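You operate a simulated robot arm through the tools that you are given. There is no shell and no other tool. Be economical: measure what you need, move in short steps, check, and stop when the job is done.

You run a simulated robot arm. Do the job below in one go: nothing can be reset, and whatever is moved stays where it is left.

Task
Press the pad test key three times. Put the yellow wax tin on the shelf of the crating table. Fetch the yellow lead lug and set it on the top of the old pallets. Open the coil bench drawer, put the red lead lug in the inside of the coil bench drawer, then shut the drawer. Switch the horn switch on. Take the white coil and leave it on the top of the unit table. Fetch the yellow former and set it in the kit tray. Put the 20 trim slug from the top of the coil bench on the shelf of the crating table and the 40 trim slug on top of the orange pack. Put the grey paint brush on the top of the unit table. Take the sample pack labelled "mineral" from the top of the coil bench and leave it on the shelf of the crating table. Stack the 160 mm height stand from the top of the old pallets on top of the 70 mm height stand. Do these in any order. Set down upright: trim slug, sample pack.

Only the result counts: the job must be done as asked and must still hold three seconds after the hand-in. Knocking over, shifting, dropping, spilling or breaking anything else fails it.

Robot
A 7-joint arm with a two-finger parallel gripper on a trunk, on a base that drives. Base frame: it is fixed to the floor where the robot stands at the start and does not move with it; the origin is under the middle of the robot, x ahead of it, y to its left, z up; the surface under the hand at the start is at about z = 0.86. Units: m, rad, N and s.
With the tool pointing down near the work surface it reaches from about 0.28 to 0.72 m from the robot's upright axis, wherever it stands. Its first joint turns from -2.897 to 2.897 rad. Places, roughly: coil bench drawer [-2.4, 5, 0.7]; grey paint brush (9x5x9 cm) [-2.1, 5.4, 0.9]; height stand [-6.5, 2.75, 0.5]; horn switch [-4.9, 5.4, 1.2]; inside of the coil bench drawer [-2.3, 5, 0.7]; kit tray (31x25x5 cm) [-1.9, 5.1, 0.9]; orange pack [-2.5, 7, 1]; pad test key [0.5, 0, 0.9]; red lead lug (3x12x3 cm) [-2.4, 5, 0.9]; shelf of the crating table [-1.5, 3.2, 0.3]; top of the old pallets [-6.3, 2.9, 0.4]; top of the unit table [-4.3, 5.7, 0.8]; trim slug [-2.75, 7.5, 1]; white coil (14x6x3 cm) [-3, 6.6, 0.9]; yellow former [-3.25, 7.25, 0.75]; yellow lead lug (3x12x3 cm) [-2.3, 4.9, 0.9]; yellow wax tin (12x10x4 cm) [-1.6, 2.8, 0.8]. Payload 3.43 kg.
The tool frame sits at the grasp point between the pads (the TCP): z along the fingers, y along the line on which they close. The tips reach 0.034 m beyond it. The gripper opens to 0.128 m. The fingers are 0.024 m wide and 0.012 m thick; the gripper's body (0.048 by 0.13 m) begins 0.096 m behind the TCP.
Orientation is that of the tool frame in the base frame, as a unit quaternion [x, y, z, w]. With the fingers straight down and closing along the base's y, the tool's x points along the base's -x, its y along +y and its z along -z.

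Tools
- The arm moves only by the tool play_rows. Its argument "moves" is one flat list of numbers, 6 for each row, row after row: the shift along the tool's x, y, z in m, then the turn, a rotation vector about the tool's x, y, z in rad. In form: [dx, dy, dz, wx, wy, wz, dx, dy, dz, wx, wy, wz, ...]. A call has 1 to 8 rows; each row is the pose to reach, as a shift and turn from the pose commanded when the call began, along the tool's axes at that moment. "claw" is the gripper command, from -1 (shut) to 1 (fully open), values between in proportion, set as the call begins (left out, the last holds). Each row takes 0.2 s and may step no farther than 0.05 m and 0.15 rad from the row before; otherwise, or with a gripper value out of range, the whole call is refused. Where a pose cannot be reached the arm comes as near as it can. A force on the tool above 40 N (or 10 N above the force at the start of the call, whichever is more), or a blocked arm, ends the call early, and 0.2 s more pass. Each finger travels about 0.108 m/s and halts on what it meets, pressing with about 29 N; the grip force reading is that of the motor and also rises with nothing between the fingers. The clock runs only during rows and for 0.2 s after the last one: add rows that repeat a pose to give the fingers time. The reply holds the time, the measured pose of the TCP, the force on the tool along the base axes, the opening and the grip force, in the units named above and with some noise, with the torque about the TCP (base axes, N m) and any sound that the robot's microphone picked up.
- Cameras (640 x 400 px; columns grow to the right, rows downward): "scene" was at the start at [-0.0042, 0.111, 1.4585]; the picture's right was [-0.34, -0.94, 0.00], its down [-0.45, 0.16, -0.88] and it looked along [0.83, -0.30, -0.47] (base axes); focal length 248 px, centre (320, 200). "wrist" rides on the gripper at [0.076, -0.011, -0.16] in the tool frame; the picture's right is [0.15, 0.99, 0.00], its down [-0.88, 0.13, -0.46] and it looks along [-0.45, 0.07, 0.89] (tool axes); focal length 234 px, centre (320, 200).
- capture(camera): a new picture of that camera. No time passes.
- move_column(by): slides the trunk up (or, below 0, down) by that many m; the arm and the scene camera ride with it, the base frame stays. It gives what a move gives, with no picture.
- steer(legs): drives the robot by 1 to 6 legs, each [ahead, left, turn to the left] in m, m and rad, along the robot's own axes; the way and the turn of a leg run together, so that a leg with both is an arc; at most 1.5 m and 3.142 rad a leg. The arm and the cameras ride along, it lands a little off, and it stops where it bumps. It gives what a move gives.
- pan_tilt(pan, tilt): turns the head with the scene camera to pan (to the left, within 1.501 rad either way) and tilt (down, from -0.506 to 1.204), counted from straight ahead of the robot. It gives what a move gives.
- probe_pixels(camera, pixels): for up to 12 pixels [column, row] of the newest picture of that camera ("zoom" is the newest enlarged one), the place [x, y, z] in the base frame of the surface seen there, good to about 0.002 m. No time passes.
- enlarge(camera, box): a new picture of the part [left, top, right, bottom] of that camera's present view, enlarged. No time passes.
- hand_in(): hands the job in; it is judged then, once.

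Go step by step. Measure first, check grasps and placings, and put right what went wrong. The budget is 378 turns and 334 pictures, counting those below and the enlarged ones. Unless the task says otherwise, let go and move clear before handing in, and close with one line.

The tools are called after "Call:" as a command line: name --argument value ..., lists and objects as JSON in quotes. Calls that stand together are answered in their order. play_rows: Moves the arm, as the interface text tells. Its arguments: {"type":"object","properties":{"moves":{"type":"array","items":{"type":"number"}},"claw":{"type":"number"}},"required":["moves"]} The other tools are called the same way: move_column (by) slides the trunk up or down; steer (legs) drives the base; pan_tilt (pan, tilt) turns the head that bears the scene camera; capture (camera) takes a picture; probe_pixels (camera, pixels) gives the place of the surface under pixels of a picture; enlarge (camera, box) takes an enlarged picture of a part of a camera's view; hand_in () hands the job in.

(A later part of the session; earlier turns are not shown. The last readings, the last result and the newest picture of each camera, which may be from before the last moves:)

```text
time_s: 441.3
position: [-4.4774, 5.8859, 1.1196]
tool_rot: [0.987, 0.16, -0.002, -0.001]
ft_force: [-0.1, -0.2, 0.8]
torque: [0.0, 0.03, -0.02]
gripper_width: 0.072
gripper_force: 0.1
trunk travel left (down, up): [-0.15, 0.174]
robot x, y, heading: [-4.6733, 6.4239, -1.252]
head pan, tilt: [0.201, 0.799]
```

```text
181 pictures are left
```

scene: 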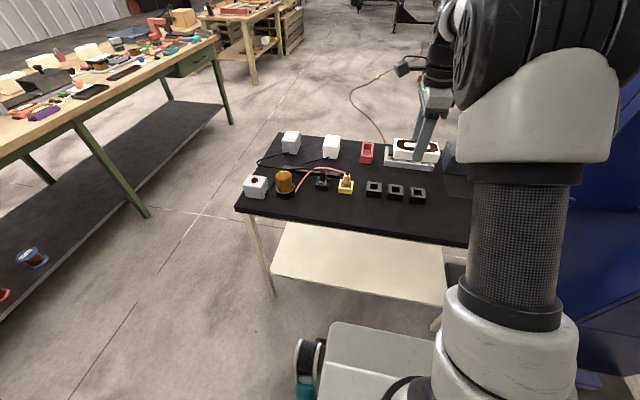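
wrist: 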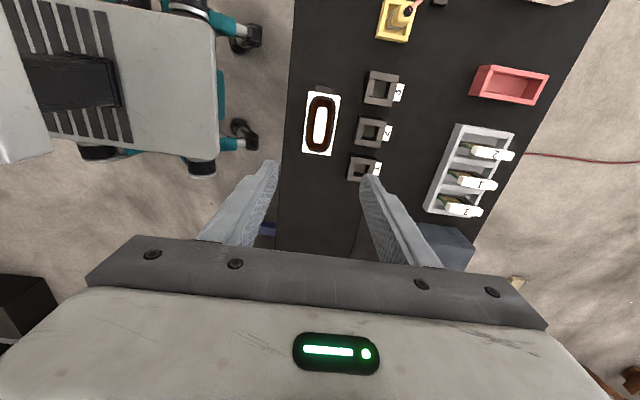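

The white coil sits on the unit table. I'll back off, turn to the coil bench, return the wrist to its normal yaw, and go to the bench's far end.

Call:
steer --legs '[[-0.35, 0, 0], [0, 0, 1.554]]'

Call:
play_rows --moves '[0, 0, 0, 0, 0, -0.145, 0, 0, 0, 0, 0, -0.29, 0, 0, 0, 0, 0, -0.435, 0, 0, 0, 0, 0, -0.58, 0, 0, 0, 0, 0, -0.725, 0, 0, 0, 0, 0, -0.87, 0, 0, 0, 0, 0, -1.015, 0, 0, 0, 0, 0, -1.16]'

Call:
play_rows --moves '[0, 0, 0, 0, 0, -0.14, 0, 0, 0, 0, 0, -0.28, 0, 0, 0, 0, 0, -0.411]'

Call:
pan_tilt --pan 0.4 --tilt 0.45

Call:
capture --camera "scene"

```text
time_s: 447.5
position: [-4.2415, 6.9376, 1.119]
tool_rot: [0.595, 0.804, -0.002, -0.001]
ft_force: [0.1, -0.1, -0.8]
torque: [0.0, 0.0, 0.02]
gripper_width: 0.0723
gripper_force: 0.1
trunk travel left (down, up): [-0.15, 0.174]
robot x, y, heading: [-4.783, 6.7575, 0.286]
head pan, tilt: [0.201, 0.799]
```

```text
time_s: 449.3
position: [-4.241, 6.9363, 1.1193]
tool_rot: [0.055, 0.998, -0.002, -0.001]
ft_force: [0.5, 0.4, -0.2]
torque: [0.01, 0.02, 0.01]
gripper_width: 0.0724
gripper_force: 0.0
trunk travel left (down, up): [-0.15, 0.174]
robot x, y, heading: [-4.7829, 6.7559, 0.292]
head pan, tilt: [0.201, 0.799]
```

```text
time_s: 450.1
position: [-4.2403, 6.9372, 1.12]
tool_rot: [-0.15, 0.989, -0.001, -0.001]
ft_force: [-0.1, 0.4, -0.4]
torque: [-0.03, 0.01, -0.02]
gripper_width: 0.0722
gripper_force: 0.1
trunk travel left (down, up): [-0.15, 0.174]
robot x, y, heading: [-4.7808, 6.7565, 0.29]
head pan, tilt: [0.201, 0.799]
```

```text
time_s: 450.9
position: [-4.2422, 6.9377, 1.1191]
tool_rot: [-0.148, 0.989, -0.001, -0.001]
ft_force: [0.2, -1.1, 0.5]
torque: [0.01, 0.01, -0.02]
gripper_width: 0.0724
gripper_force: 0.0
trunk travel left (down, up): [-0.15, 0.174]
robot x, y, heading: [-4.7778, 6.7506, 0.294]
head pan, tilt: [0.4, 0.45]
```

```text
180 pictures are left
```

scene: 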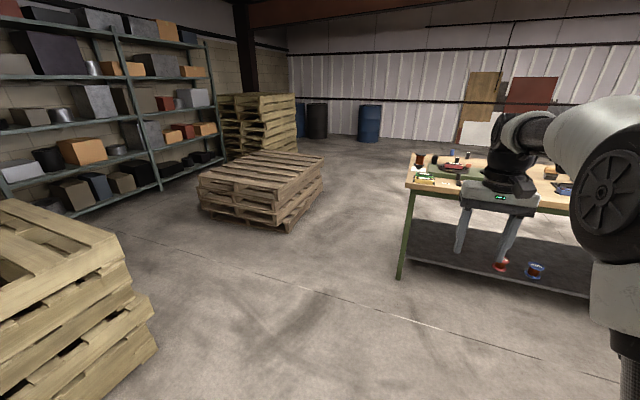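

The way is clear. I'll go to the bench's far-left corner and look at the yellow former and the slugs.

Call:
steer --legs '[[1.1, 0.03, 0.015]]'

Call:
pan_tilt --pan 0.2 --tilt 0.65

Call:
capture --camera "scene"

Call:
capture --camera "wrist"

```text
time_s: 456.6
position: [-3.2019, 7.2912, 1.1194]
tool_rot: [-0.153, 0.988, -0.001, -0.002]
ft_force: [0.6, -0.2, -1.0]
torque: [0.0, 0.0, -0.02]
gripper_width: 0.0721
gripper_force: 0.1
trunk travel left (down, up): [-0.15, 0.174]
robot x, y, heading: [-3.7374, 7.104, 0.297]
head pan, tilt: [0.4, 0.45]
```

```text
time_s: 457.3
position: [-3.2026, 7.2912, 1.1189]
tool_rot: [-0.153, 0.988, -0.001, -0.002]
ft_force: [-0.2, 0.4, 1.0]
torque: [-0.03, 0.03, 0.04]
gripper_width: 0.0721
gripper_force: 0.0
trunk travel left (down, up): [-0.15, 0.174]
robot x, y, heading: [-3.7401, 7.1053, 0.302]
head pan, tilt: [0.201, 0.649]
```

```text
179 pictures are left
```

scene: 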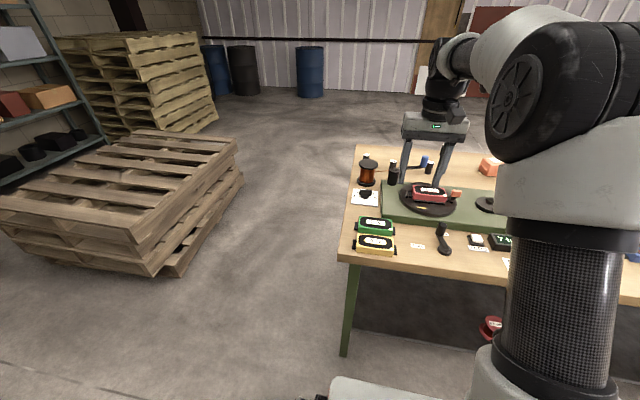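

```text
178 pictures are left
```

wrist: 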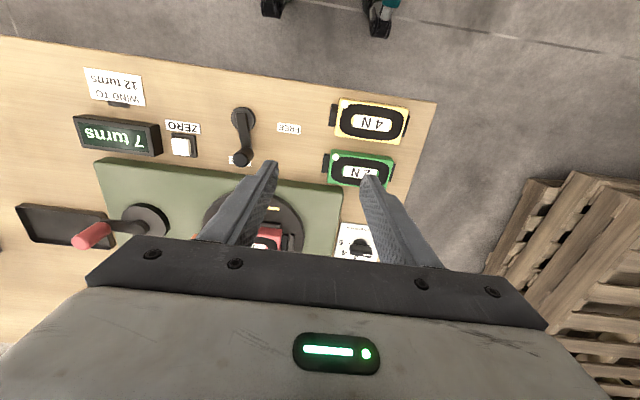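

Call:
enlarge --camera "wrist" --box '[310, 80, 430, 200]'

Call:
enlarge --camera "scene" --box '[340, 145, 460, 260]'

```text
3.33 times, centred on (370, 140) of wrist
```

zoom: 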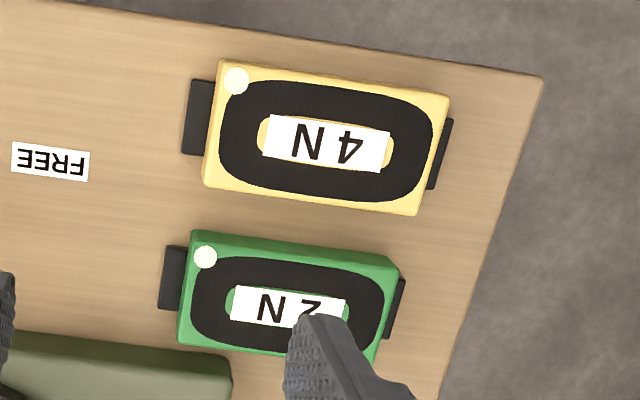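

```text
3.48 times, centred on (400, 202) of scene
```

zoom: 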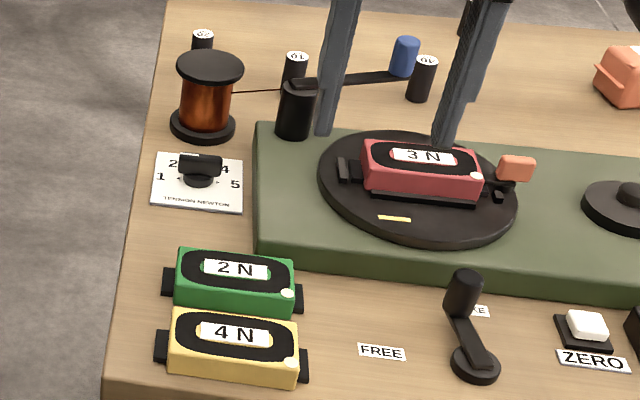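

Call:
enlarge --camera "wrist" --box '[310, 80, 430, 200]'

Call:
probe_pixels --camera "zoom" --pixels '[[225, 66], [444, 99], [412, 210], [208, 182], [325, 140], [200, 120], [440, 150], [195, 234], [385, 258], [300, 225], [205, 195], [400, 225]]'

```text
3.33 times, centred on (370, 140) of wrist
```

zoom: 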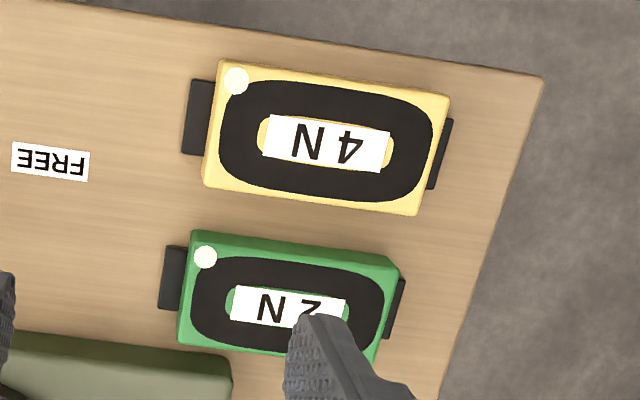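

```text
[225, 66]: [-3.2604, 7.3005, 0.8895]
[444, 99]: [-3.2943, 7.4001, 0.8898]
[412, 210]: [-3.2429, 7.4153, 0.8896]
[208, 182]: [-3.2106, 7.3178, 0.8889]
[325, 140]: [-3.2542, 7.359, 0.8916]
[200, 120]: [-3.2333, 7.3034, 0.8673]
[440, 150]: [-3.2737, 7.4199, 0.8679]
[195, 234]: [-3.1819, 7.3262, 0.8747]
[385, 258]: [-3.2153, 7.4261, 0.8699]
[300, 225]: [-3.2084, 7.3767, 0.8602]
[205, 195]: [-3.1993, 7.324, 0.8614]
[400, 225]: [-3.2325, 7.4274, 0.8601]
```

The yellow former is centred at (-3.252, 7.358) with 2.9 cm of gap to the green one. I'll turn the gripper 90° and move over it.

Call:
play_rows --moves '[0.0034, 0.0099, 0.01, 0, 0, 0.141, 0.0067, 0.0198, 0.02, 0, 0, 0.282, 0.0101, 0.0296, 0.03, 0, 0, 0.423, 0.0135, 0.0395, 0.04, 0, 0, 0.564, 0.0168, 0.0494, 0.05, 0, 0, 0.705, 0.0202, 0.0593, 0.06, 0, 0, 0.846, 0.0235, 0.0691, 0.07, 0, 0, 0.987, 0.0269, 0.079, 0.08, 0, 0, 1.128]' --claw 0.2

Call:
play_rows --moves '[0, 0, 0.02, 0, 0, 0.14, 0, 0, 0.04, 0, 0, 0.28, 0, 0, 0.06, 0, 0, 0.426, 0, 0, 0.09, 0, 0, 0.426]'

Call:
capture --camera "wrist"

```text
time_s: 459.1
position: [-3.2514, 7.3571, 1.0386]
tool_rot: [0.4, 0.916, -0.002, 0.0]
ft_force: [0.6, -0.3, 0.9]
torque: [-0.01, 0.01, -0.01]
gripper_width: 0.0769
gripper_force: 0.0
trunk travel left (down, up): [-0.15, 0.174]
robot x, y, heading: [-3.7409, 7.1031, 0.3]
head pan, tilt: [0.201, 0.649]
```

```text
time_s: 460.1
position: [-3.2528, 7.3589, 0.9496]
tool_rot: [0.584, 0.812, -0.001, 0.0]
ft_force: [-0.5, -0.5, 0.1]
torque: [-0.02, -0.02, -0.01]
gripper_width: 0.0769
gripper_force: 0.0
trunk travel left (down, up): [-0.15, 0.174]
robot x, y, heading: [-3.7387, 7.1052, 0.3]
head pan, tilt: [0.201, 0.649]
```

```text
174 pictures are left
```

wrist: 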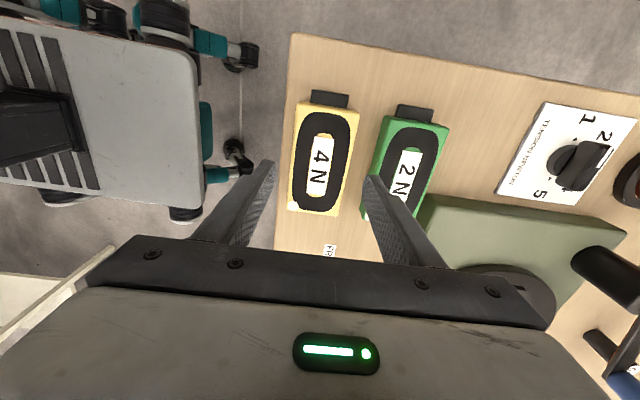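

Centred. I'll descend, grip, and lift.

Call:
play_rows --moves '[0, 0, 0.02, 0, 0, 0, 0, 0, 0.04, 0, 0, 0, 0, 0, 0.05, 0, 0, 0]'

Call:
play_rows --moves '[0, 0, 0, 0, 0, 0, 0, 0, 0, 0, 0, 0]' --claw -1

Call:
play_rows --moves '[0, 0, -0.03, 0, 0, 0, 0, 0, -0.07, 0, 0, 0, 0, 0, -0.11, 0, 0, 0, 0, 0, -0.15, 0, 0, 0, 0, 0, -0.19, 0, 0, 0, 0, 0, -0.22, 0, 0, 0]'

Call:
capture --camera "wrist"

Call:
enlarge --camera "scene" --box '[340, 140, 480, 230]'

```text
time_s: 460.9
position: [-3.2523, 7.3585, 0.8978]
tool_rot: [0.584, 0.812, -0.002, 0.0]
ft_force: [0.7, -0.4, -0.2]
torque: [-0.01, 0.01, 0.01]
gripper_width: 0.0767
gripper_force: 0.0
trunk travel left (down, up): [-0.15, 0.174]
robot x, y, heading: [-3.7375, 7.1036, 0.302]
head pan, tilt: [0.201, 0.649]
```

```text
time_s: 461.5
position: [-3.2525, 7.3589, 0.8986]
tool_rot: [0.584, 0.812, -0.002, 0.0]
ft_force: [-1.1, -0.5, -1.1]
torque: [-0.02, 0.0, 0.01]
gripper_width: 0.0577
gripper_force: 29.0
trunk travel left (down, up): [-0.15, 0.174]
robot x, y, heading: [-3.7381, 7.1065, 0.303]
head pan, tilt: [0.201, 0.649]
```

```text
time_s: 462.9
position: [-3.2528, 7.3589, 1.1213]
tool_rot: [0.584, 0.812, -0.002, -0.001]
ft_force: [0.1, 0.6, -1.6]
torque: [0.03, 0.03, -0.01]
gripper_width: 0.0575
gripper_force: 28.9
trunk travel left (down, up): [-0.15, 0.174]
robot x, y, heading: [-3.7377, 7.1052, 0.302]
head pan, tilt: [0.201, 0.649]
```

```text
173 pictures are left
```

wrist: 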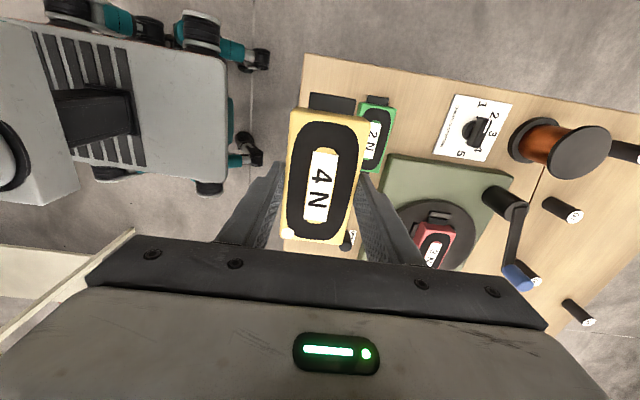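

```text
4.44 times, centred on (410, 185) of scene
```

zoom: 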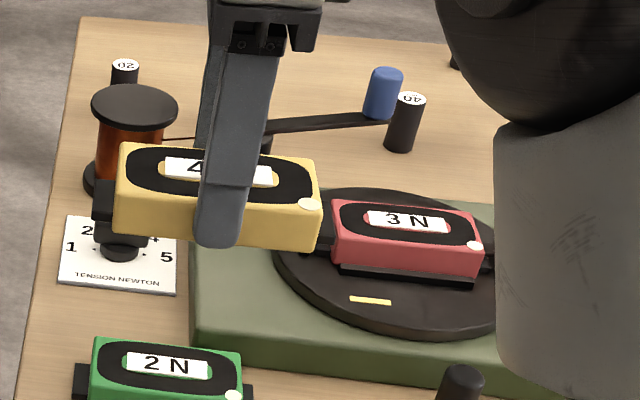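

Labels are now readable: the slug behind the spool at zoom (125,70) is "20", and the one at (405,105) is "40". I'll probe both.

Call:
probe_pixels --camera "zoom" --pixels '[[125, 65], [125, 80], [405, 100], [402, 125], [400, 148], [135, 90], [90, 60], [160, 70], [300, 90], [75, 45], [380, 75], [430, 60]]'

Call:
enlarge --camera "scene" --box '[355, 145, 445, 185]'

```text
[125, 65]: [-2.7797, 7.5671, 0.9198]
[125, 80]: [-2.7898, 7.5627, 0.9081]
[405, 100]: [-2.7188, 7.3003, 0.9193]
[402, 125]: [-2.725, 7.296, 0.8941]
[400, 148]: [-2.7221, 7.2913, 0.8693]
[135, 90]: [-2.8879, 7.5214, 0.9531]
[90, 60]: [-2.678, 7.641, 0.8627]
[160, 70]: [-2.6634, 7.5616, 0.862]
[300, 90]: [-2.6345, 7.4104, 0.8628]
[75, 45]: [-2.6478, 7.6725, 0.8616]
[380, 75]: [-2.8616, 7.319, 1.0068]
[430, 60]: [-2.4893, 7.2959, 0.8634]
```

```text
7.11 times, centred on (400, 165) of scene
```

zoom: 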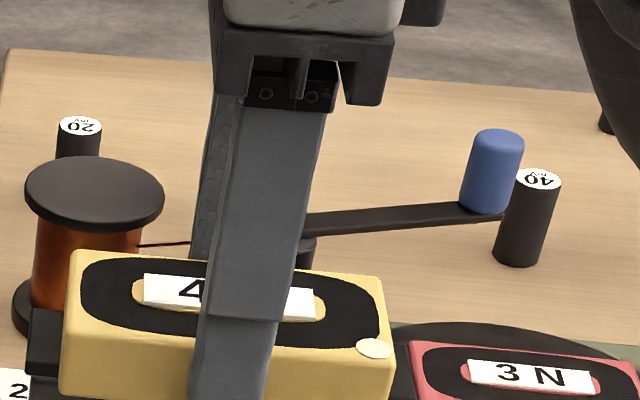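

The 20 slug is at (-2.78, 7.567) and the 40 at (-2.72, 7.30), both nearer the bench's back side. I'll take the former round the far end to the back side, where the kit tray is reachable. First I check the gap to the pallets.

Call:
pan_tilt --pan 0.7 --tilt 0.5

Call:
capture --camera "scene"

Call:
probe_pixels --camera "scene" --pixels '[[300, 300], [360, 220], [400, 200], [420, 250], [450, 350], [350, 120], [460, 130], [330, 260], [390, 160], [250, 350]]'

```text
time_s: 463.8
position: [-3.2518, 7.3592, 1.1201]
tool_rot: [0.584, 0.812, -0.002, 0.0]
ft_force: [0.1, -0.1, -2.1]
torque: [-0.02, 0.03, 0.0]
gripper_width: 0.0573
gripper_force: 29.1
trunk travel left (down, up): [-0.15, 0.174]
robot x, y, heading: [-3.7352, 7.1015, 0.303]
head pan, tilt: [0.7, 0.499]
```

```text
170 pictures are left
```

scene: 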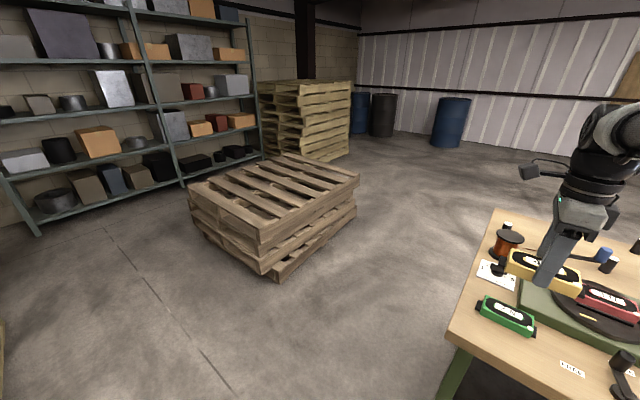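

```text
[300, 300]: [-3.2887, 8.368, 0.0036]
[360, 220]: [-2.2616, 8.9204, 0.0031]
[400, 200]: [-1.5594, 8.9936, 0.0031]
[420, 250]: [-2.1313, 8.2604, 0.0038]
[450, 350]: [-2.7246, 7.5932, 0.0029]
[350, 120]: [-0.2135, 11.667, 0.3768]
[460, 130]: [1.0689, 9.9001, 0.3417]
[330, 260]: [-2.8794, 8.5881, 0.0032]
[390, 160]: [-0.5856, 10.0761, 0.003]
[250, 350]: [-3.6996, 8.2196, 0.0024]
```

The gap by the bench end is about 1.1 m. I'll drive round the end and turn to face the back side.

Call:
steer --legs '[[0, 0.76, 0], [1.2, 0, 0], [0.72, 0, 0], [0, 0, 3.138]]'

Call:
pan_tilt --pan 0.7 --tilt 0.4

Call:
capture --camera "scene"

```text
time_s: 488.2
position: [-2.5788, 8.1707, 1.1201]
tool_rot: [0.791, -0.612, 0.001, -0.003]
ft_force: [-0.1, 0.9, -1.9]
torque: [0.03, 0.0, -0.03]
gripper_width: 0.0572
gripper_force: 28.9
trunk travel left (down, up): [-0.15, 0.174]
robot x, y, heading: [-2.0763, 8.3896, -2.915]
head pan, tilt: [0.7, 0.499]
```

```text
time_s: 488.9
position: [-2.5791, 8.1697, 1.1201]
tool_rot: [0.791, -0.612, 0.0, -0.002]
ft_force: [-0.2, 0.1, -2.2]
torque: [-0.01, -0.03, 0.0]
gripper_width: 0.0573
gripper_force: 28.5
trunk travel left (down, up): [-0.15, 0.174]
robot x, y, heading: [-2.0757, 8.389, -2.912]
head pan, tilt: [0.7, 0.4]
```

```text
169 pictures are left
```

scene: 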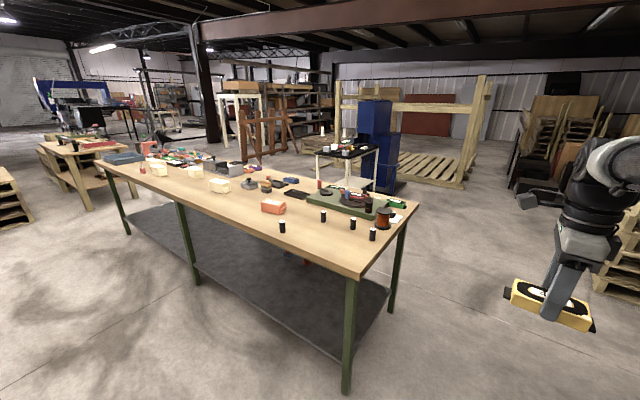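

The back side is open. I'll align with the bench and slide along to the kit tray end.

Call:
steer --legs '[[0, 0, 0.075], [0, 1.4, 0], [0, 1.4, 0], [0, 0.3, 0]]'

Call:
pan_tilt --pan 0.2 --tilt 0.65

Call:
capture --camera "scene"

```text
time_s: 519.4
position: [-1.6186, 5.1602, 1.1188]
tool_rot: [0.815, -0.58, 0.0, -0.001]
ft_force: [0.0, -0.2, -1.6]
torque: [-0.02, 0.02, 0.04]
gripper_width: 0.0574
gripper_force: 29.3
trunk travel left (down, up): [-0.15, 0.174]
robot x, y, heading: [-1.1341, 5.4211, -2.83]
head pan, tilt: [0.7, 0.4]
```

```text
time_s: 520.4
position: [-1.6181, 5.1603, 1.1199]
tool_rot: [0.815, -0.58, 0.0, -0.003]
ft_force: [-0.9, 0.1, -1.9]
torque: [0.01, -0.03, 0.0]
gripper_width: 0.0575
gripper_force: 28.9
trunk travel left (down, up): [-0.15, 0.174]
robot x, y, heading: [-1.1337, 5.4207, -2.832]
head pan, tilt: [0.201, 0.649]
```

```text
168 pictures are left
```

scene: 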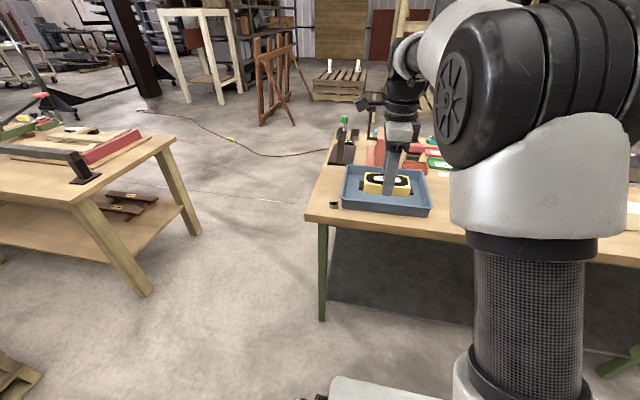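

The kit tray is right ahead at (387,190). I'll probe its rim and floor.

Call:
enlarge --camera "scene" --box '[325, 140, 445, 225]'

Call:
probe_pixels --camera "zoom" --pixels '[[95, 320], [545, 350], [130, 150], [545, 175], [150, 230], [180, 290], [480, 300], [300, 300], [500, 220], [450, 200]]'

Call:
capture --camera "wrist"

```text
4.71 times, centred on (385, 182) of scene
```

zoom: 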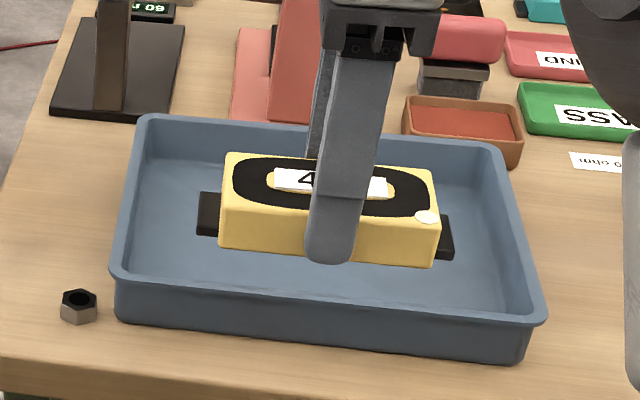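

```text
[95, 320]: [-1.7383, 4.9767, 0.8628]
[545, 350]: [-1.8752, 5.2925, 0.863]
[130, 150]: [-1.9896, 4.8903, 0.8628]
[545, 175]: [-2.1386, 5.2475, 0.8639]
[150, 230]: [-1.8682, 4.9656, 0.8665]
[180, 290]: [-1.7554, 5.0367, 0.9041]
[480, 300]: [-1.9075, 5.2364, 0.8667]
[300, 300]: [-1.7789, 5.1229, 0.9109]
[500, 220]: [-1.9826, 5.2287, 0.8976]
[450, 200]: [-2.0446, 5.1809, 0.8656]
```

```text
166 pictures are left
```

wrist: 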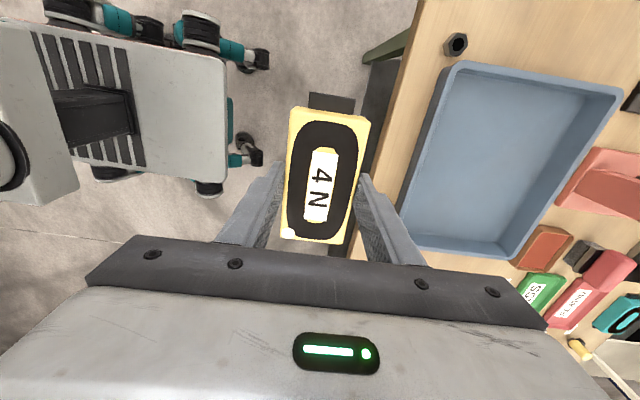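

Call:
probe_pixels --camera "wrist" --pixels '[[460, 80], [590, 105], [495, 235], [420, 225], [500, 160], [440, 160], [545, 170]]'

```text
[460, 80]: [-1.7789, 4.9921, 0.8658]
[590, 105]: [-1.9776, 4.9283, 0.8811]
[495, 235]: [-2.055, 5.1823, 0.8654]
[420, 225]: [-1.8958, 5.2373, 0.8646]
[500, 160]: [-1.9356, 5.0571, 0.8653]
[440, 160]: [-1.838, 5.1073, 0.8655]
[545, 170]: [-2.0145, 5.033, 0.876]
```

The tray floor is at 0.8655, centred at about (-1.92, 5.09). I'll drive 0.22 m closer and move the former over it.

Call:
steer --legs '[[0.22, 0, 0]]'

```text
time_s: 522.1
position: [-1.8274, 5.0922, 1.1201]
tool_rot: [0.815, -0.579, 0.001, -0.002]
ft_force: [0.0, 0.3, -1.6]
torque: [-0.05, -0.02, 0.01]
gripper_width: 0.0575
gripper_force: 28.6
trunk travel left (down, up): [-0.15, 0.174]
robot x, y, heading: [-1.3423, 5.3474, -2.831]
head pan, tilt: [0.201, 0.649]
```

Call:
play_rows --moves '[-0.0134, 0.0417, 0, 0, 0, 0, -0.0268, 0.0834, 0, 0, 0, 0, -0.0268, 0.0834, 0.045, 0, 0, 0, -0.0268, 0.0834, 0.09, 0, 0, 0, -0.0268, 0.0834, 0.12, 0, 0, 0]'

Call:
capture --camera "wrist"

Call:
capture --camera "scene"

```text
time_s: 523.3
position: [-1.9123, 5.0895, 0.9997]
tool_rot: [0.816, -0.578, 0.0, -0.002]
ft_force: [0.7, -0.2, -1.3]
torque: [0.01, 0.0, 0.03]
gripper_width: 0.0574
gripper_force: 29.1
trunk travel left (down, up): [-0.15, 0.174]
robot x, y, heading: [-1.3434, 5.355, -2.83]
head pan, tilt: [0.201, 0.649]
```

```text
165 pictures are left
```

wrist: 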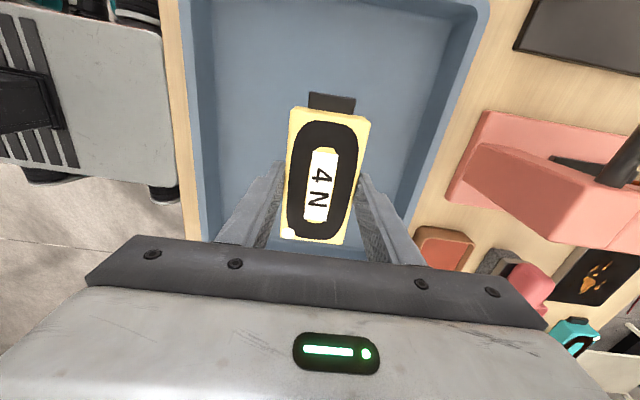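

```text
164 pictures are left
```

scene: 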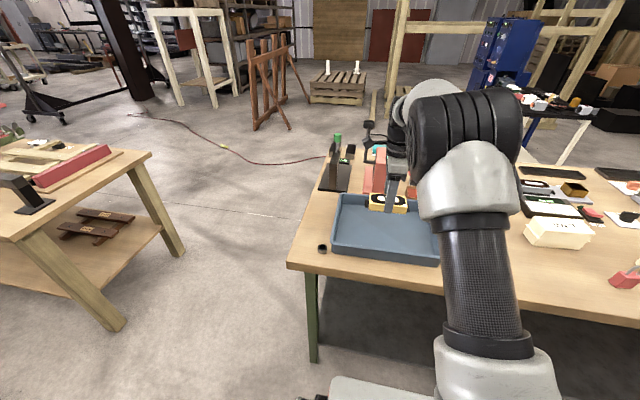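

The former is well inside the tray, so I'll lower it to the tray floor.

Call:
play_rows --moves '[0, 0, 0.04, 0, 0, 0, 0, 0, 0.07, 0, 0, 0, 0, 0, 0.087, 0, 0, 0, 0, 0, 0.093, 0, 0, 0, 0, 0, 0.0955, 0, 0, 0]'

Call:
play_rows --moves '[0, 0, 0, 0, 0, 0, 0, 0, 0, 0, 0, 0]' --claw 0.2

Call:
play_rows --moves '[0, 0, -0.03, 0, 0, 0, 0, 0, -0.07, 0, 0, 0, 0, 0, -0.11, 0, 0, 0, 0, 0, -0.15, 0, 0, 0, 0, 0, -0.19, 0, 0, 0, 0, -0.03, -0.22, 0, 0, 0]'

Call:
capture --camera "wrist"

```text
time_s: 524.5
position: [-1.9133, 5.092, 0.904]
tool_rot: [0.815, -0.579, 0.001, -0.002]
ft_force: [-0.3, -0.5, -1.5]
torque: [0.04, -0.01, 0.0]
gripper_width: 0.0573
gripper_force: 28.8
trunk travel left (down, up): [-0.15, 0.174]
robot x, y, heading: [-1.3431, 5.3474, -2.824]
head pan, tilt: [0.201, 0.649]
```

```text
time_s: 525.1
position: [-1.9124, 5.0914, 0.9048]
tool_rot: [0.815, -0.579, 0.0, -0.002]
ft_force: [-0.1, -0.2, 0.4]
torque: [-0.01, 0.03, -0.01]
gripper_width: 0.0769
gripper_force: 0.0
trunk travel left (down, up): [-0.15, 0.174]
robot x, y, heading: [-1.343, 5.3502, -2.832]
head pan, tilt: [0.201, 0.649]
```

```text
time_s: 526.5
position: [-1.8834, 5.0994, 1.1252]
tool_rot: [0.816, -0.578, 0.0, -0.002]
ft_force: [1.3, 0.8, -0.1]
torque: [0.0, -0.03, -0.02]
gripper_width: 0.0766
gripper_force: 0.0
trunk travel left (down, up): [-0.15, 0.174]
robot x, y, heading: [-1.3406, 5.3552, -2.828]
head pan, tilt: [0.201, 0.649]
```

```text
163 pictures are left
```

wrist: 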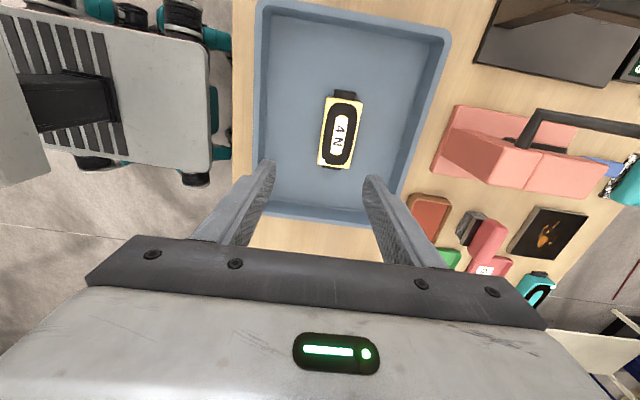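

The former is in the kit tray. I'll turn the wrist back, and look along the bench for the brush and the sample packs.

Call:
play_rows --moves '[0, 0, 0, 0, 0, -0.145, 0, 0, 0, 0, 0, -0.29, 0, 0, 0, 0, 0, -0.435, 0, 0, 0, 0, 0, -0.58, 0, 0, 0, 0, 0, -0.725, 0, 0, 0, 0, 0, -0.87, 0, 0, 0, 0, 0, -1.015, 0, 0, 0, 0, 0, -1.16]'

Call:
play_rows --moves '[0, 0, 0, 0, 0, -0.14, 0, 0, 0, 0, 0, -0.28, 0, 0, 0, 0, 0, -0.411]'

Call:
steer --legs '[[-0.15, -0.35, 0]]'

Call:
pan_tilt --pan -0.1 --tilt 0.7

Call:
capture --camera "scene"

Call:
capture --camera "wrist"

```text
time_s: 528.3
position: [-1.8862, 5.1005, 1.1242]
tool_rot: [0.999, -0.036, 0.001, -0.002]
ft_force: [-0.8, 0.7, -0.3]
torque: [0.01, 0.03, -0.01]
gripper_width: 0.0767
gripper_force: 0.1
trunk travel left (down, up): [-0.15, 0.174]
robot x, y, heading: [-1.3419, 5.3517, -2.83]
head pan, tilt: [0.201, 0.649]
```

```text
time_s: 529.1
position: [-1.8863, 5.1007, 1.1244]
tool_rot: [0.986, 0.169, 0.001, -0.002]
ft_force: [-0.1, -0.3, 0.1]
torque: [-0.02, -0.03, 0.06]
gripper_width: 0.0767
gripper_force: 0.0
trunk travel left (down, up): [-0.15, 0.174]
robot x, y, heading: [-1.343, 5.3517, -2.831]
head pan, tilt: [0.201, 0.649]
```

```text
time_s: 533.0
position: [-1.85, 5.4772, 1.1232]
tool_rot: [0.986, 0.167, 0.002, -0.001]
ft_force: [0.1, 0.3, -0.1]
torque: [0.01, 0.0, -0.02]
gripper_width: 0.0766
gripper_force: 0.2
trunk travel left (down, up): [-0.15, 0.174]
robot x, y, heading: [-1.3085, 5.7246, -2.834]
head pan, tilt: [0.201, 0.649]
```

```text
time_s: 533.8
position: [-1.8508, 5.4764, 1.1237]
tool_rot: [0.986, 0.167, 0.001, -0.001]
ft_force: [0.3, 0.0, -0.6]
torque: [-0.01, -0.02, 0.02]
gripper_width: 0.0769
gripper_force: 0.1
trunk travel left (down, up): [-0.15, 0.174]
robot x, y, heading: [-1.3045, 5.7266, -2.834]
head pan, tilt: [-0.099, 0.7]
```

```text
162 pictures are left
```

scene: 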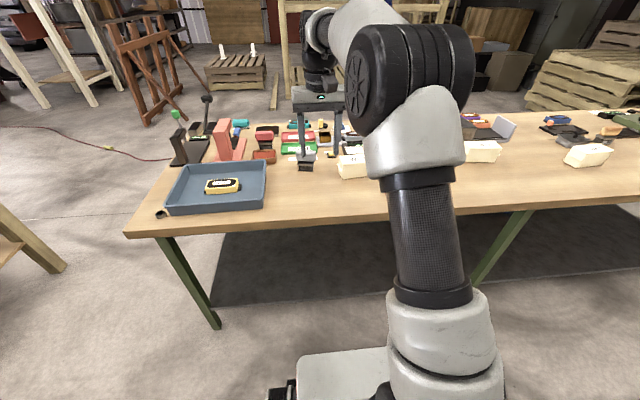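

```text
161 pictures are left
```

wrist: 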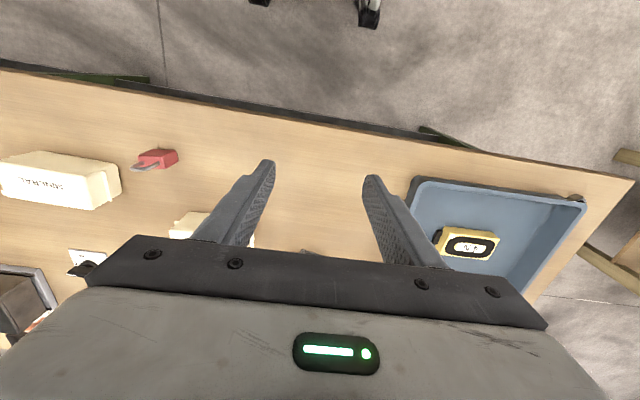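

Call:
enlarge --camera "wrist" --box '[0, 130, 200, 260]'

Call:
enlarge --camera "scene" --box '[440, 110, 640, 190]'

Call:
enlarge --camera "scene" --box '[270, 120, 380, 190]'

```text
3.08 times, centred on (100, 195) of wrist
```

zoom: 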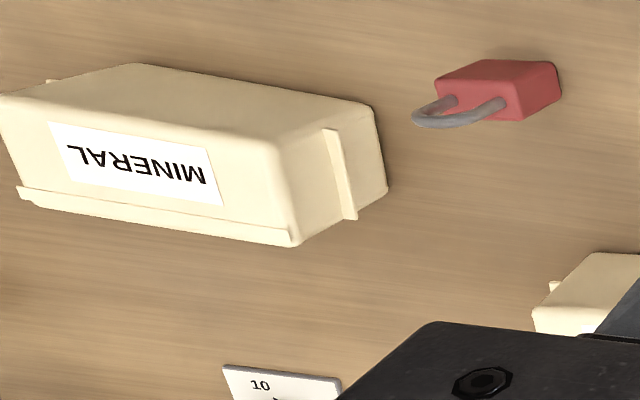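

```text
3.20 times, centred on (540, 150) of scene
```

zoom: 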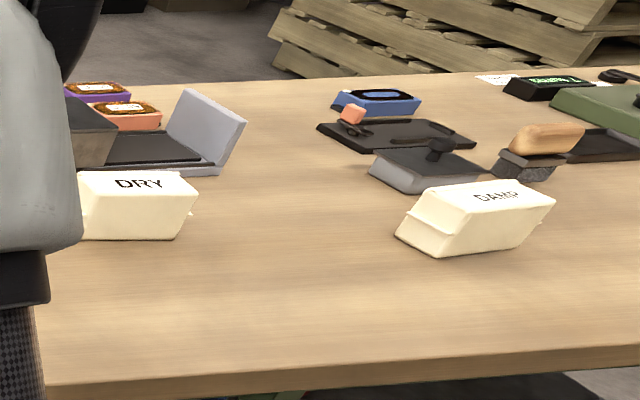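

```text
5.71 times, centred on (325, 155) of scene
```

zoom: 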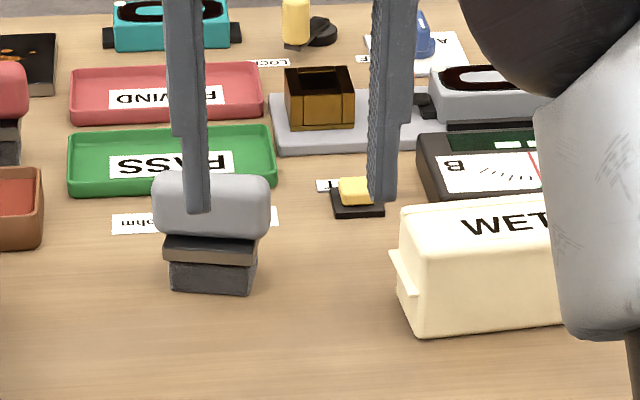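

"MINERAL" is the pack just left of the red padlock in the wrist view (45,185). I'll note its position, then go along the back side to do the 40 slug first.

Call:
probe_pixels --camera "wrist" --pixels '[[45, 185], [15, 160], [108, 175], [95, 205], [10, 190]]'

Call:
steer --legs '[[0, -1.2, 0], [0, -0.6, 0], [0.15, 0, 0]]'

Call:
pan_tilt --pan 0.0 --tilt 0.7

Call:
capture --camera "scene"

Call:
capture --camera "wrist"

```text
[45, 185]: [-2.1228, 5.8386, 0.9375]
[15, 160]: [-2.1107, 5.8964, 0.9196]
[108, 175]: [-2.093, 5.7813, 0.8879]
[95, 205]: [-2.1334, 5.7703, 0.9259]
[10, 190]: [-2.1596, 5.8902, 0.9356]
```

```text
time_s: 552.5
position: [-2.5494, 7.1626, 1.1245]
tool_rot: [0.986, 0.165, 0.002, -0.001]
ft_force: [-0.6, 0.3, 0.7]
torque: [-0.01, 0.02, 0.02]
gripper_width: 0.0769
gripper_force: 0.1
trunk travel left (down, up): [-0.15, 0.174]
robot x, y, heading: [-2.0052, 7.413, -2.833]
head pan, tilt: [-0.099, 0.7]
```

```text
time_s: 553.2
position: [-2.55, 7.1618, 1.1239]
tool_rot: [0.986, 0.165, 0.001, -0.001]
ft_force: [0.7, 0.4, 0.6]
torque: [0.01, 0.01, 0.0]
gripper_width: 0.0767
gripper_force: 0.0
trunk travel left (down, up): [-0.15, 0.174]
robot x, y, heading: [-2.0029, 7.412, -2.834]
head pan, tilt: [0.0, 0.7]
```

```text
157 pictures are left
```

scene: 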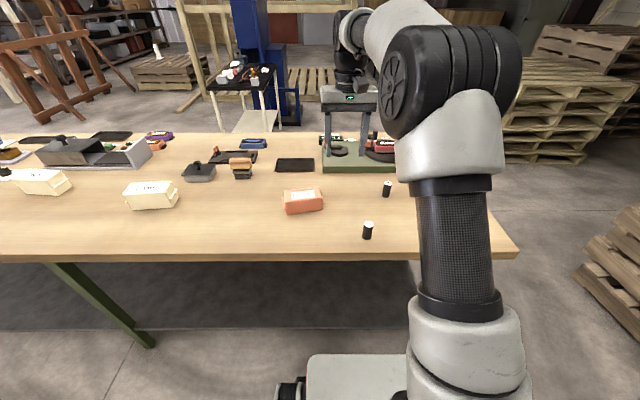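

```text
156 pictures are left
```

wrist: 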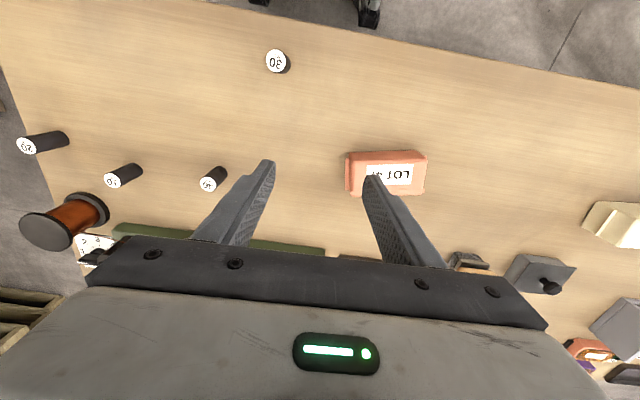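

Call:
enlarge --camera "wrist" --box '[0, 120, 240, 220]'

Call:
probe_pixels --camera "wrist" --pixels '[[207, 184], [214, 174], [116, 180], [28, 145], [277, 61], [387, 178], [350, 156], [424, 155], [425, 190], [350, 192]]'

Call:
enlarge --camera "wrist" --box '[330, 130, 450, 210]'

```text
2.67 times, centred on (120, 170) of wrist
```

zoom: 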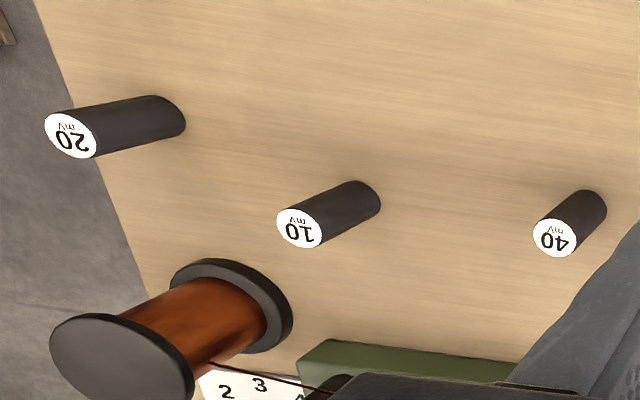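

```text
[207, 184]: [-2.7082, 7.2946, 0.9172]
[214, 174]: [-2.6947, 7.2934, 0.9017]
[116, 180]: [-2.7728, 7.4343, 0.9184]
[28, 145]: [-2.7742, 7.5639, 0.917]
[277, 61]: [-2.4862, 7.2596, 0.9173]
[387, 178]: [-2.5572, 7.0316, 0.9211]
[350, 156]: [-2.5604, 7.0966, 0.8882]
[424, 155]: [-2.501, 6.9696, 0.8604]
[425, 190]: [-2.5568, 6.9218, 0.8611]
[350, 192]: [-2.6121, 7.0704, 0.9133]
```

```text
5.00 times, centred on (390, 170) of wrist
```

zoom: 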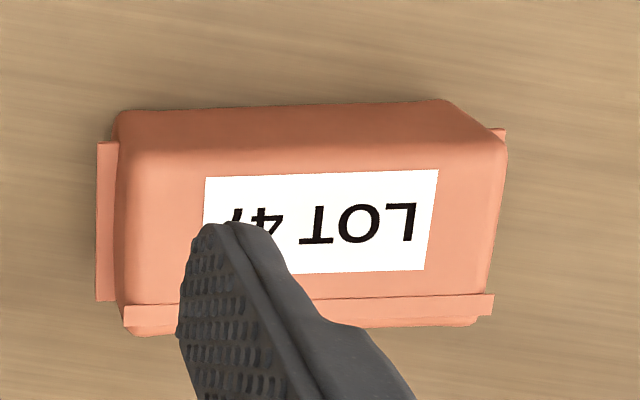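

Confirmed: 40 at (-2.708, 7.295). I'll probe the orange pack's top to find its centre and flatness.

Call:
probe_pixels --camera "zoom" --pixels '[[140, 165], [485, 160], [475, 285], [140, 290], [300, 165], [420, 220], [320, 190], [300, 290], [440, 280], [480, 220], [250, 120]]'

Call:
enlarge --camera "scene" --box '[270, 160, 430, 260]'

```text
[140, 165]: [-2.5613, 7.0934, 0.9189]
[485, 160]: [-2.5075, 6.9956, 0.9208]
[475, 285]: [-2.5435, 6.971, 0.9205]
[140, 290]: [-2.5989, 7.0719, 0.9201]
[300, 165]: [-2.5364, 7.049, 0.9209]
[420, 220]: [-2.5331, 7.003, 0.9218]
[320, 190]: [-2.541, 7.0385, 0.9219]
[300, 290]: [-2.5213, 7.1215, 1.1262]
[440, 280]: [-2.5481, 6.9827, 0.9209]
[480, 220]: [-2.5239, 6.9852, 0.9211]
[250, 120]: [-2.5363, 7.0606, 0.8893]
```

```text
4.00 times, centred on (350, 210) of scene
```

zoom: 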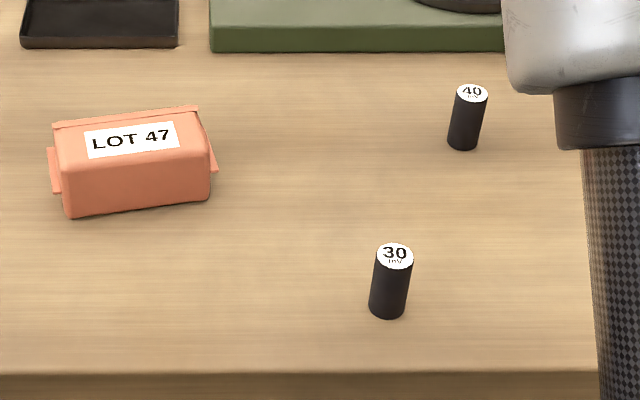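

The pack top is flat at 0.921, centred at (-2.553, 7.033). I'll drive 0.1 m closer and move over the 40 slug.

Call:
steer --legs '[[0.1, 0, 0]]'

Call:
play_rows --moves '[0, -0.044, 0, 0, 0, 0, 0, -0.088, 0, 0, 0, 0, 0, -0.132, 0, 0, 0, 0, 0, -0.1768, 0, 0, 0, 0]' --claw -0.06

Call:
enlarge --camera "wrist" --box '[220, 110, 420, 240]'

```text
time_s: 554.3
position: [-2.6452, 7.1311, 1.1245]
tool_rot: [0.986, 0.164, 0.001, -0.001]
ft_force: [-0.2, 0.1, -0.4]
torque: [0.0, 0.04, -0.01]
gripper_width: 0.0765
gripper_force: 0.1
trunk travel left (down, up): [-0.15, 0.174]
robot x, y, heading: [-2.099, 7.3787, -2.837]
head pan, tilt: [0.0, 0.7]
```

```text
time_s: 555.3
position: [-2.7065, 7.2985, 1.1229]
tool_rot: [0.986, 0.164, 0.0, -0.001]
ft_force: [0.3, -0.1, -0.5]
torque: [-0.01, 0.03, 0.03]
gripper_width: 0.0601
gripper_force: 0.0
trunk travel left (down, up): [-0.15, 0.174]
robot x, y, heading: [-2.1025, 7.3823, -2.838]
head pan, tilt: [0.0, 0.7]
```

```text
3.08 times, centred on (320, 175) of wrist
```

zoom: 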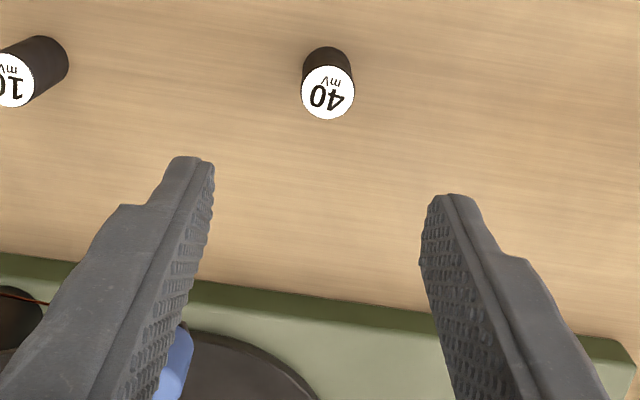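

Call:
probe_pixels --camera "zoom" --pixels '[[328, 92], [308, 95], [350, 92], [328, 115], [328, 70]]'

```text
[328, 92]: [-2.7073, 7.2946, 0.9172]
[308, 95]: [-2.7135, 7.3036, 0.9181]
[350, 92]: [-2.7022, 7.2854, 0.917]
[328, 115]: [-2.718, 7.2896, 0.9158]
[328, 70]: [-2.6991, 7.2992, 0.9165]
```

Call:
play_rows --moves '[-0.0025, 0.0034, 0.045, 0, 0, 0, -0.0025, 0.0034, 0.09, 0, 0, 0, -0.0025, 0.0034, 0.135, 0, 0, 0, -0.0025, 0.0034, 0.165, 0, 0, 0, -0.0025, 0.0034, 0.165, 0, 0, 0]'

Call:
capture --camera "wrist"

```text
time_s: 556.5
position: [-2.7053, 7.2939, 0.9608]
tool_rot: [0.986, 0.164, 0.001, 0.0]
ft_force: [-1.0, -0.7, 0.1]
torque: [0.02, -0.04, 0.01]
gripper_width: 0.0601
gripper_force: 0.1
trunk travel left (down, up): [-0.15, 0.174]
robot x, y, heading: [-2.099, 7.3811, -2.836]
head pan, tilt: [0.0, 0.7]
```

```text
151 pictures are left
```

wrist: 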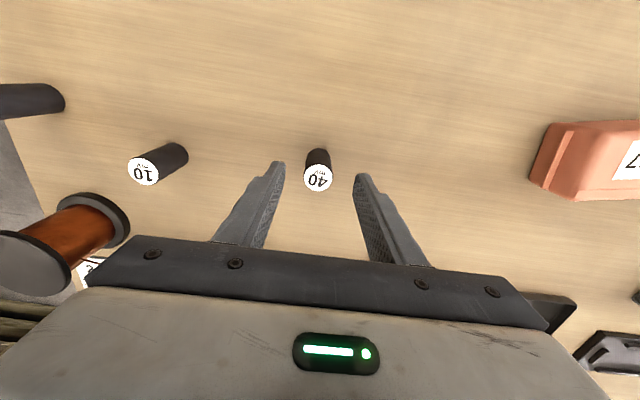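

Centred. I'll lower to the grasp, close, and lift.

Call:
play_rows --moves '[0, 0, 0.025, 0, 0, 0, 0, 0, 0.045, 0, 0, 0, 0, 0, 0.056, 0, 0, 0]'

Call:
play_rows --moves '[0, 0, 0, 0, 0, 0, 0, 0, 0, 0, 0, 0, 0, 0, 0, 0, 0, 0]' --claw -1

Call:
play_rows --moves '[0, 0, -0.03, 0, 0, 0, 0, 0, -0.07, 0, 0, 0, 0, 0, -0.11, 0, 0, 0, 0, 0, -0.13, 0, 0, 0]'

Call:
capture --camera "wrist"

```text
time_s: 557.3
position: [-2.7039, 7.296, 0.905]
tool_rot: [0.986, 0.164, 0.002, -0.002]
ft_force: [-0.6, 0.1, 0.2]
torque: [-0.02, 0.02, 0.02]
gripper_width: 0.0602
gripper_force: 0.0
trunk travel left (down, up): [-0.15, 0.174]
robot x, y, heading: [-2.1033, 7.3823, -2.834]
head pan, tilt: [0.0, 0.7]
```

```text
time_s: 558.1
position: [-2.7026, 7.2956, 0.9046]
tool_rot: [0.986, 0.165, 0.001, -0.001]
ft_force: [-1.1, 1.3, -0.6]
torque: [-0.04, -0.01, -0.03]
gripper_width: 0.0268
gripper_force: 28.9
trunk travel left (down, up): [-0.15, 0.174]
robot x, y, heading: [-2.1034, 7.3802, -2.831]
head pan, tilt: [0.0, 0.7]
```

```text
time_s: 559.1
position: [-2.7035, 7.2945, 1.0341]
tool_rot: [0.987, 0.164, 0.002, -0.001]
ft_force: [0.2, 0.2, -2.2]
torque: [0.03, 0.02, 0.01]
gripper_width: 0.0266
gripper_force: 29.2
trunk travel left (down, up): [-0.15, 0.174]
robot x, y, heading: [-2.1046, 7.3784, -2.836]
head pan, tilt: [0.0, 0.7]
```

```text
150 pictures are left
```

wrist: 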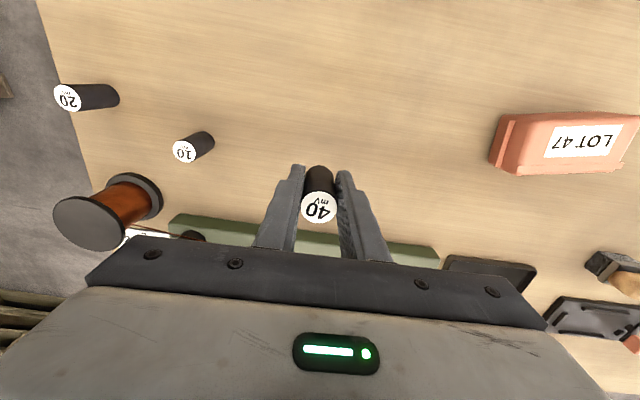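

The 40 slug is held upright. I'll carry it over the centre of the orange pack.

Call:
play_rows --moves '[0.0088, 0.0424, 0, 0, 0, 0, 0.0177, 0.0848, 0, 0, 0, 0, 0.0265, 0.1272, 0, 0, 0, 0, 0.0353, 0.1695, 0, 0, 0, 0, 0.0441, 0.2119, 0, 0, 0, 0, 0.053, 0.2543, 0, 0, 0, 0, 0.0618, 0.2967, 0, 0, 0, 0, 0.0618, 0.2967, 0.03, 0, 0, 0]'

Call:
capture --camera "wrist"

Call:
enlarge --camera "scene" --box '[250, 140, 410, 260]'

```text
time_s: 560.9
position: [-2.5497, 7.0353, 1.0021]
tool_rot: [0.986, 0.164, 0.002, -0.001]
ft_force: [0.3, 0.7, -0.2]
torque: [0.0, 0.0, 0.04]
gripper_width: 0.0268
gripper_force: 28.8
trunk travel left (down, up): [-0.15, 0.174]
robot x, y, heading: [-2.1024, 7.379, -2.837]
head pan, tilt: [0.0, 0.7]
```

```text
149 pictures are left
```

wrist: 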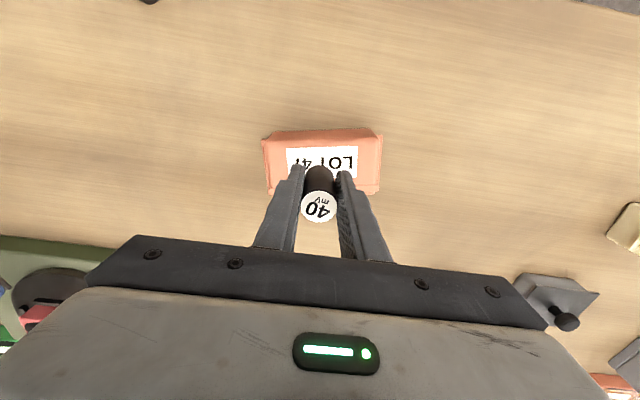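

```text
3.33 times, centred on (330, 200) of scene
```

zoom: 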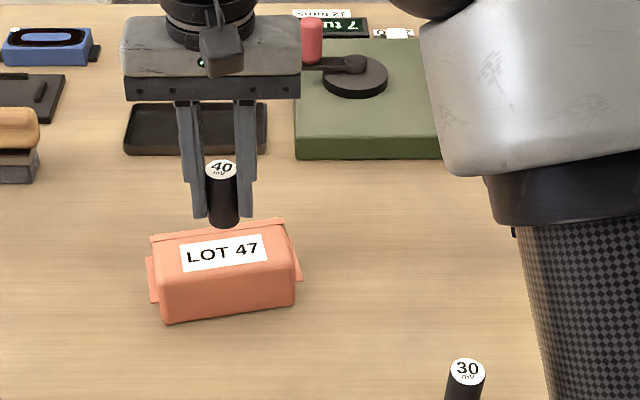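

Call:
probe_pixels --camera "zoom" --pixels '[[220, 168], [225, 215], [225, 225], [160, 250], [285, 230], [165, 240], [170, 280]]'

```text
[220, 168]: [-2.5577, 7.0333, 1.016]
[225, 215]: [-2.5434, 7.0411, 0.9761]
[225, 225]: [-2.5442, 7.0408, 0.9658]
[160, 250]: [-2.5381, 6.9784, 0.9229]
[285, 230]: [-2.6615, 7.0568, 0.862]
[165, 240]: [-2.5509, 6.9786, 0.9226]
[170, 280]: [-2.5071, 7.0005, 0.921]
```

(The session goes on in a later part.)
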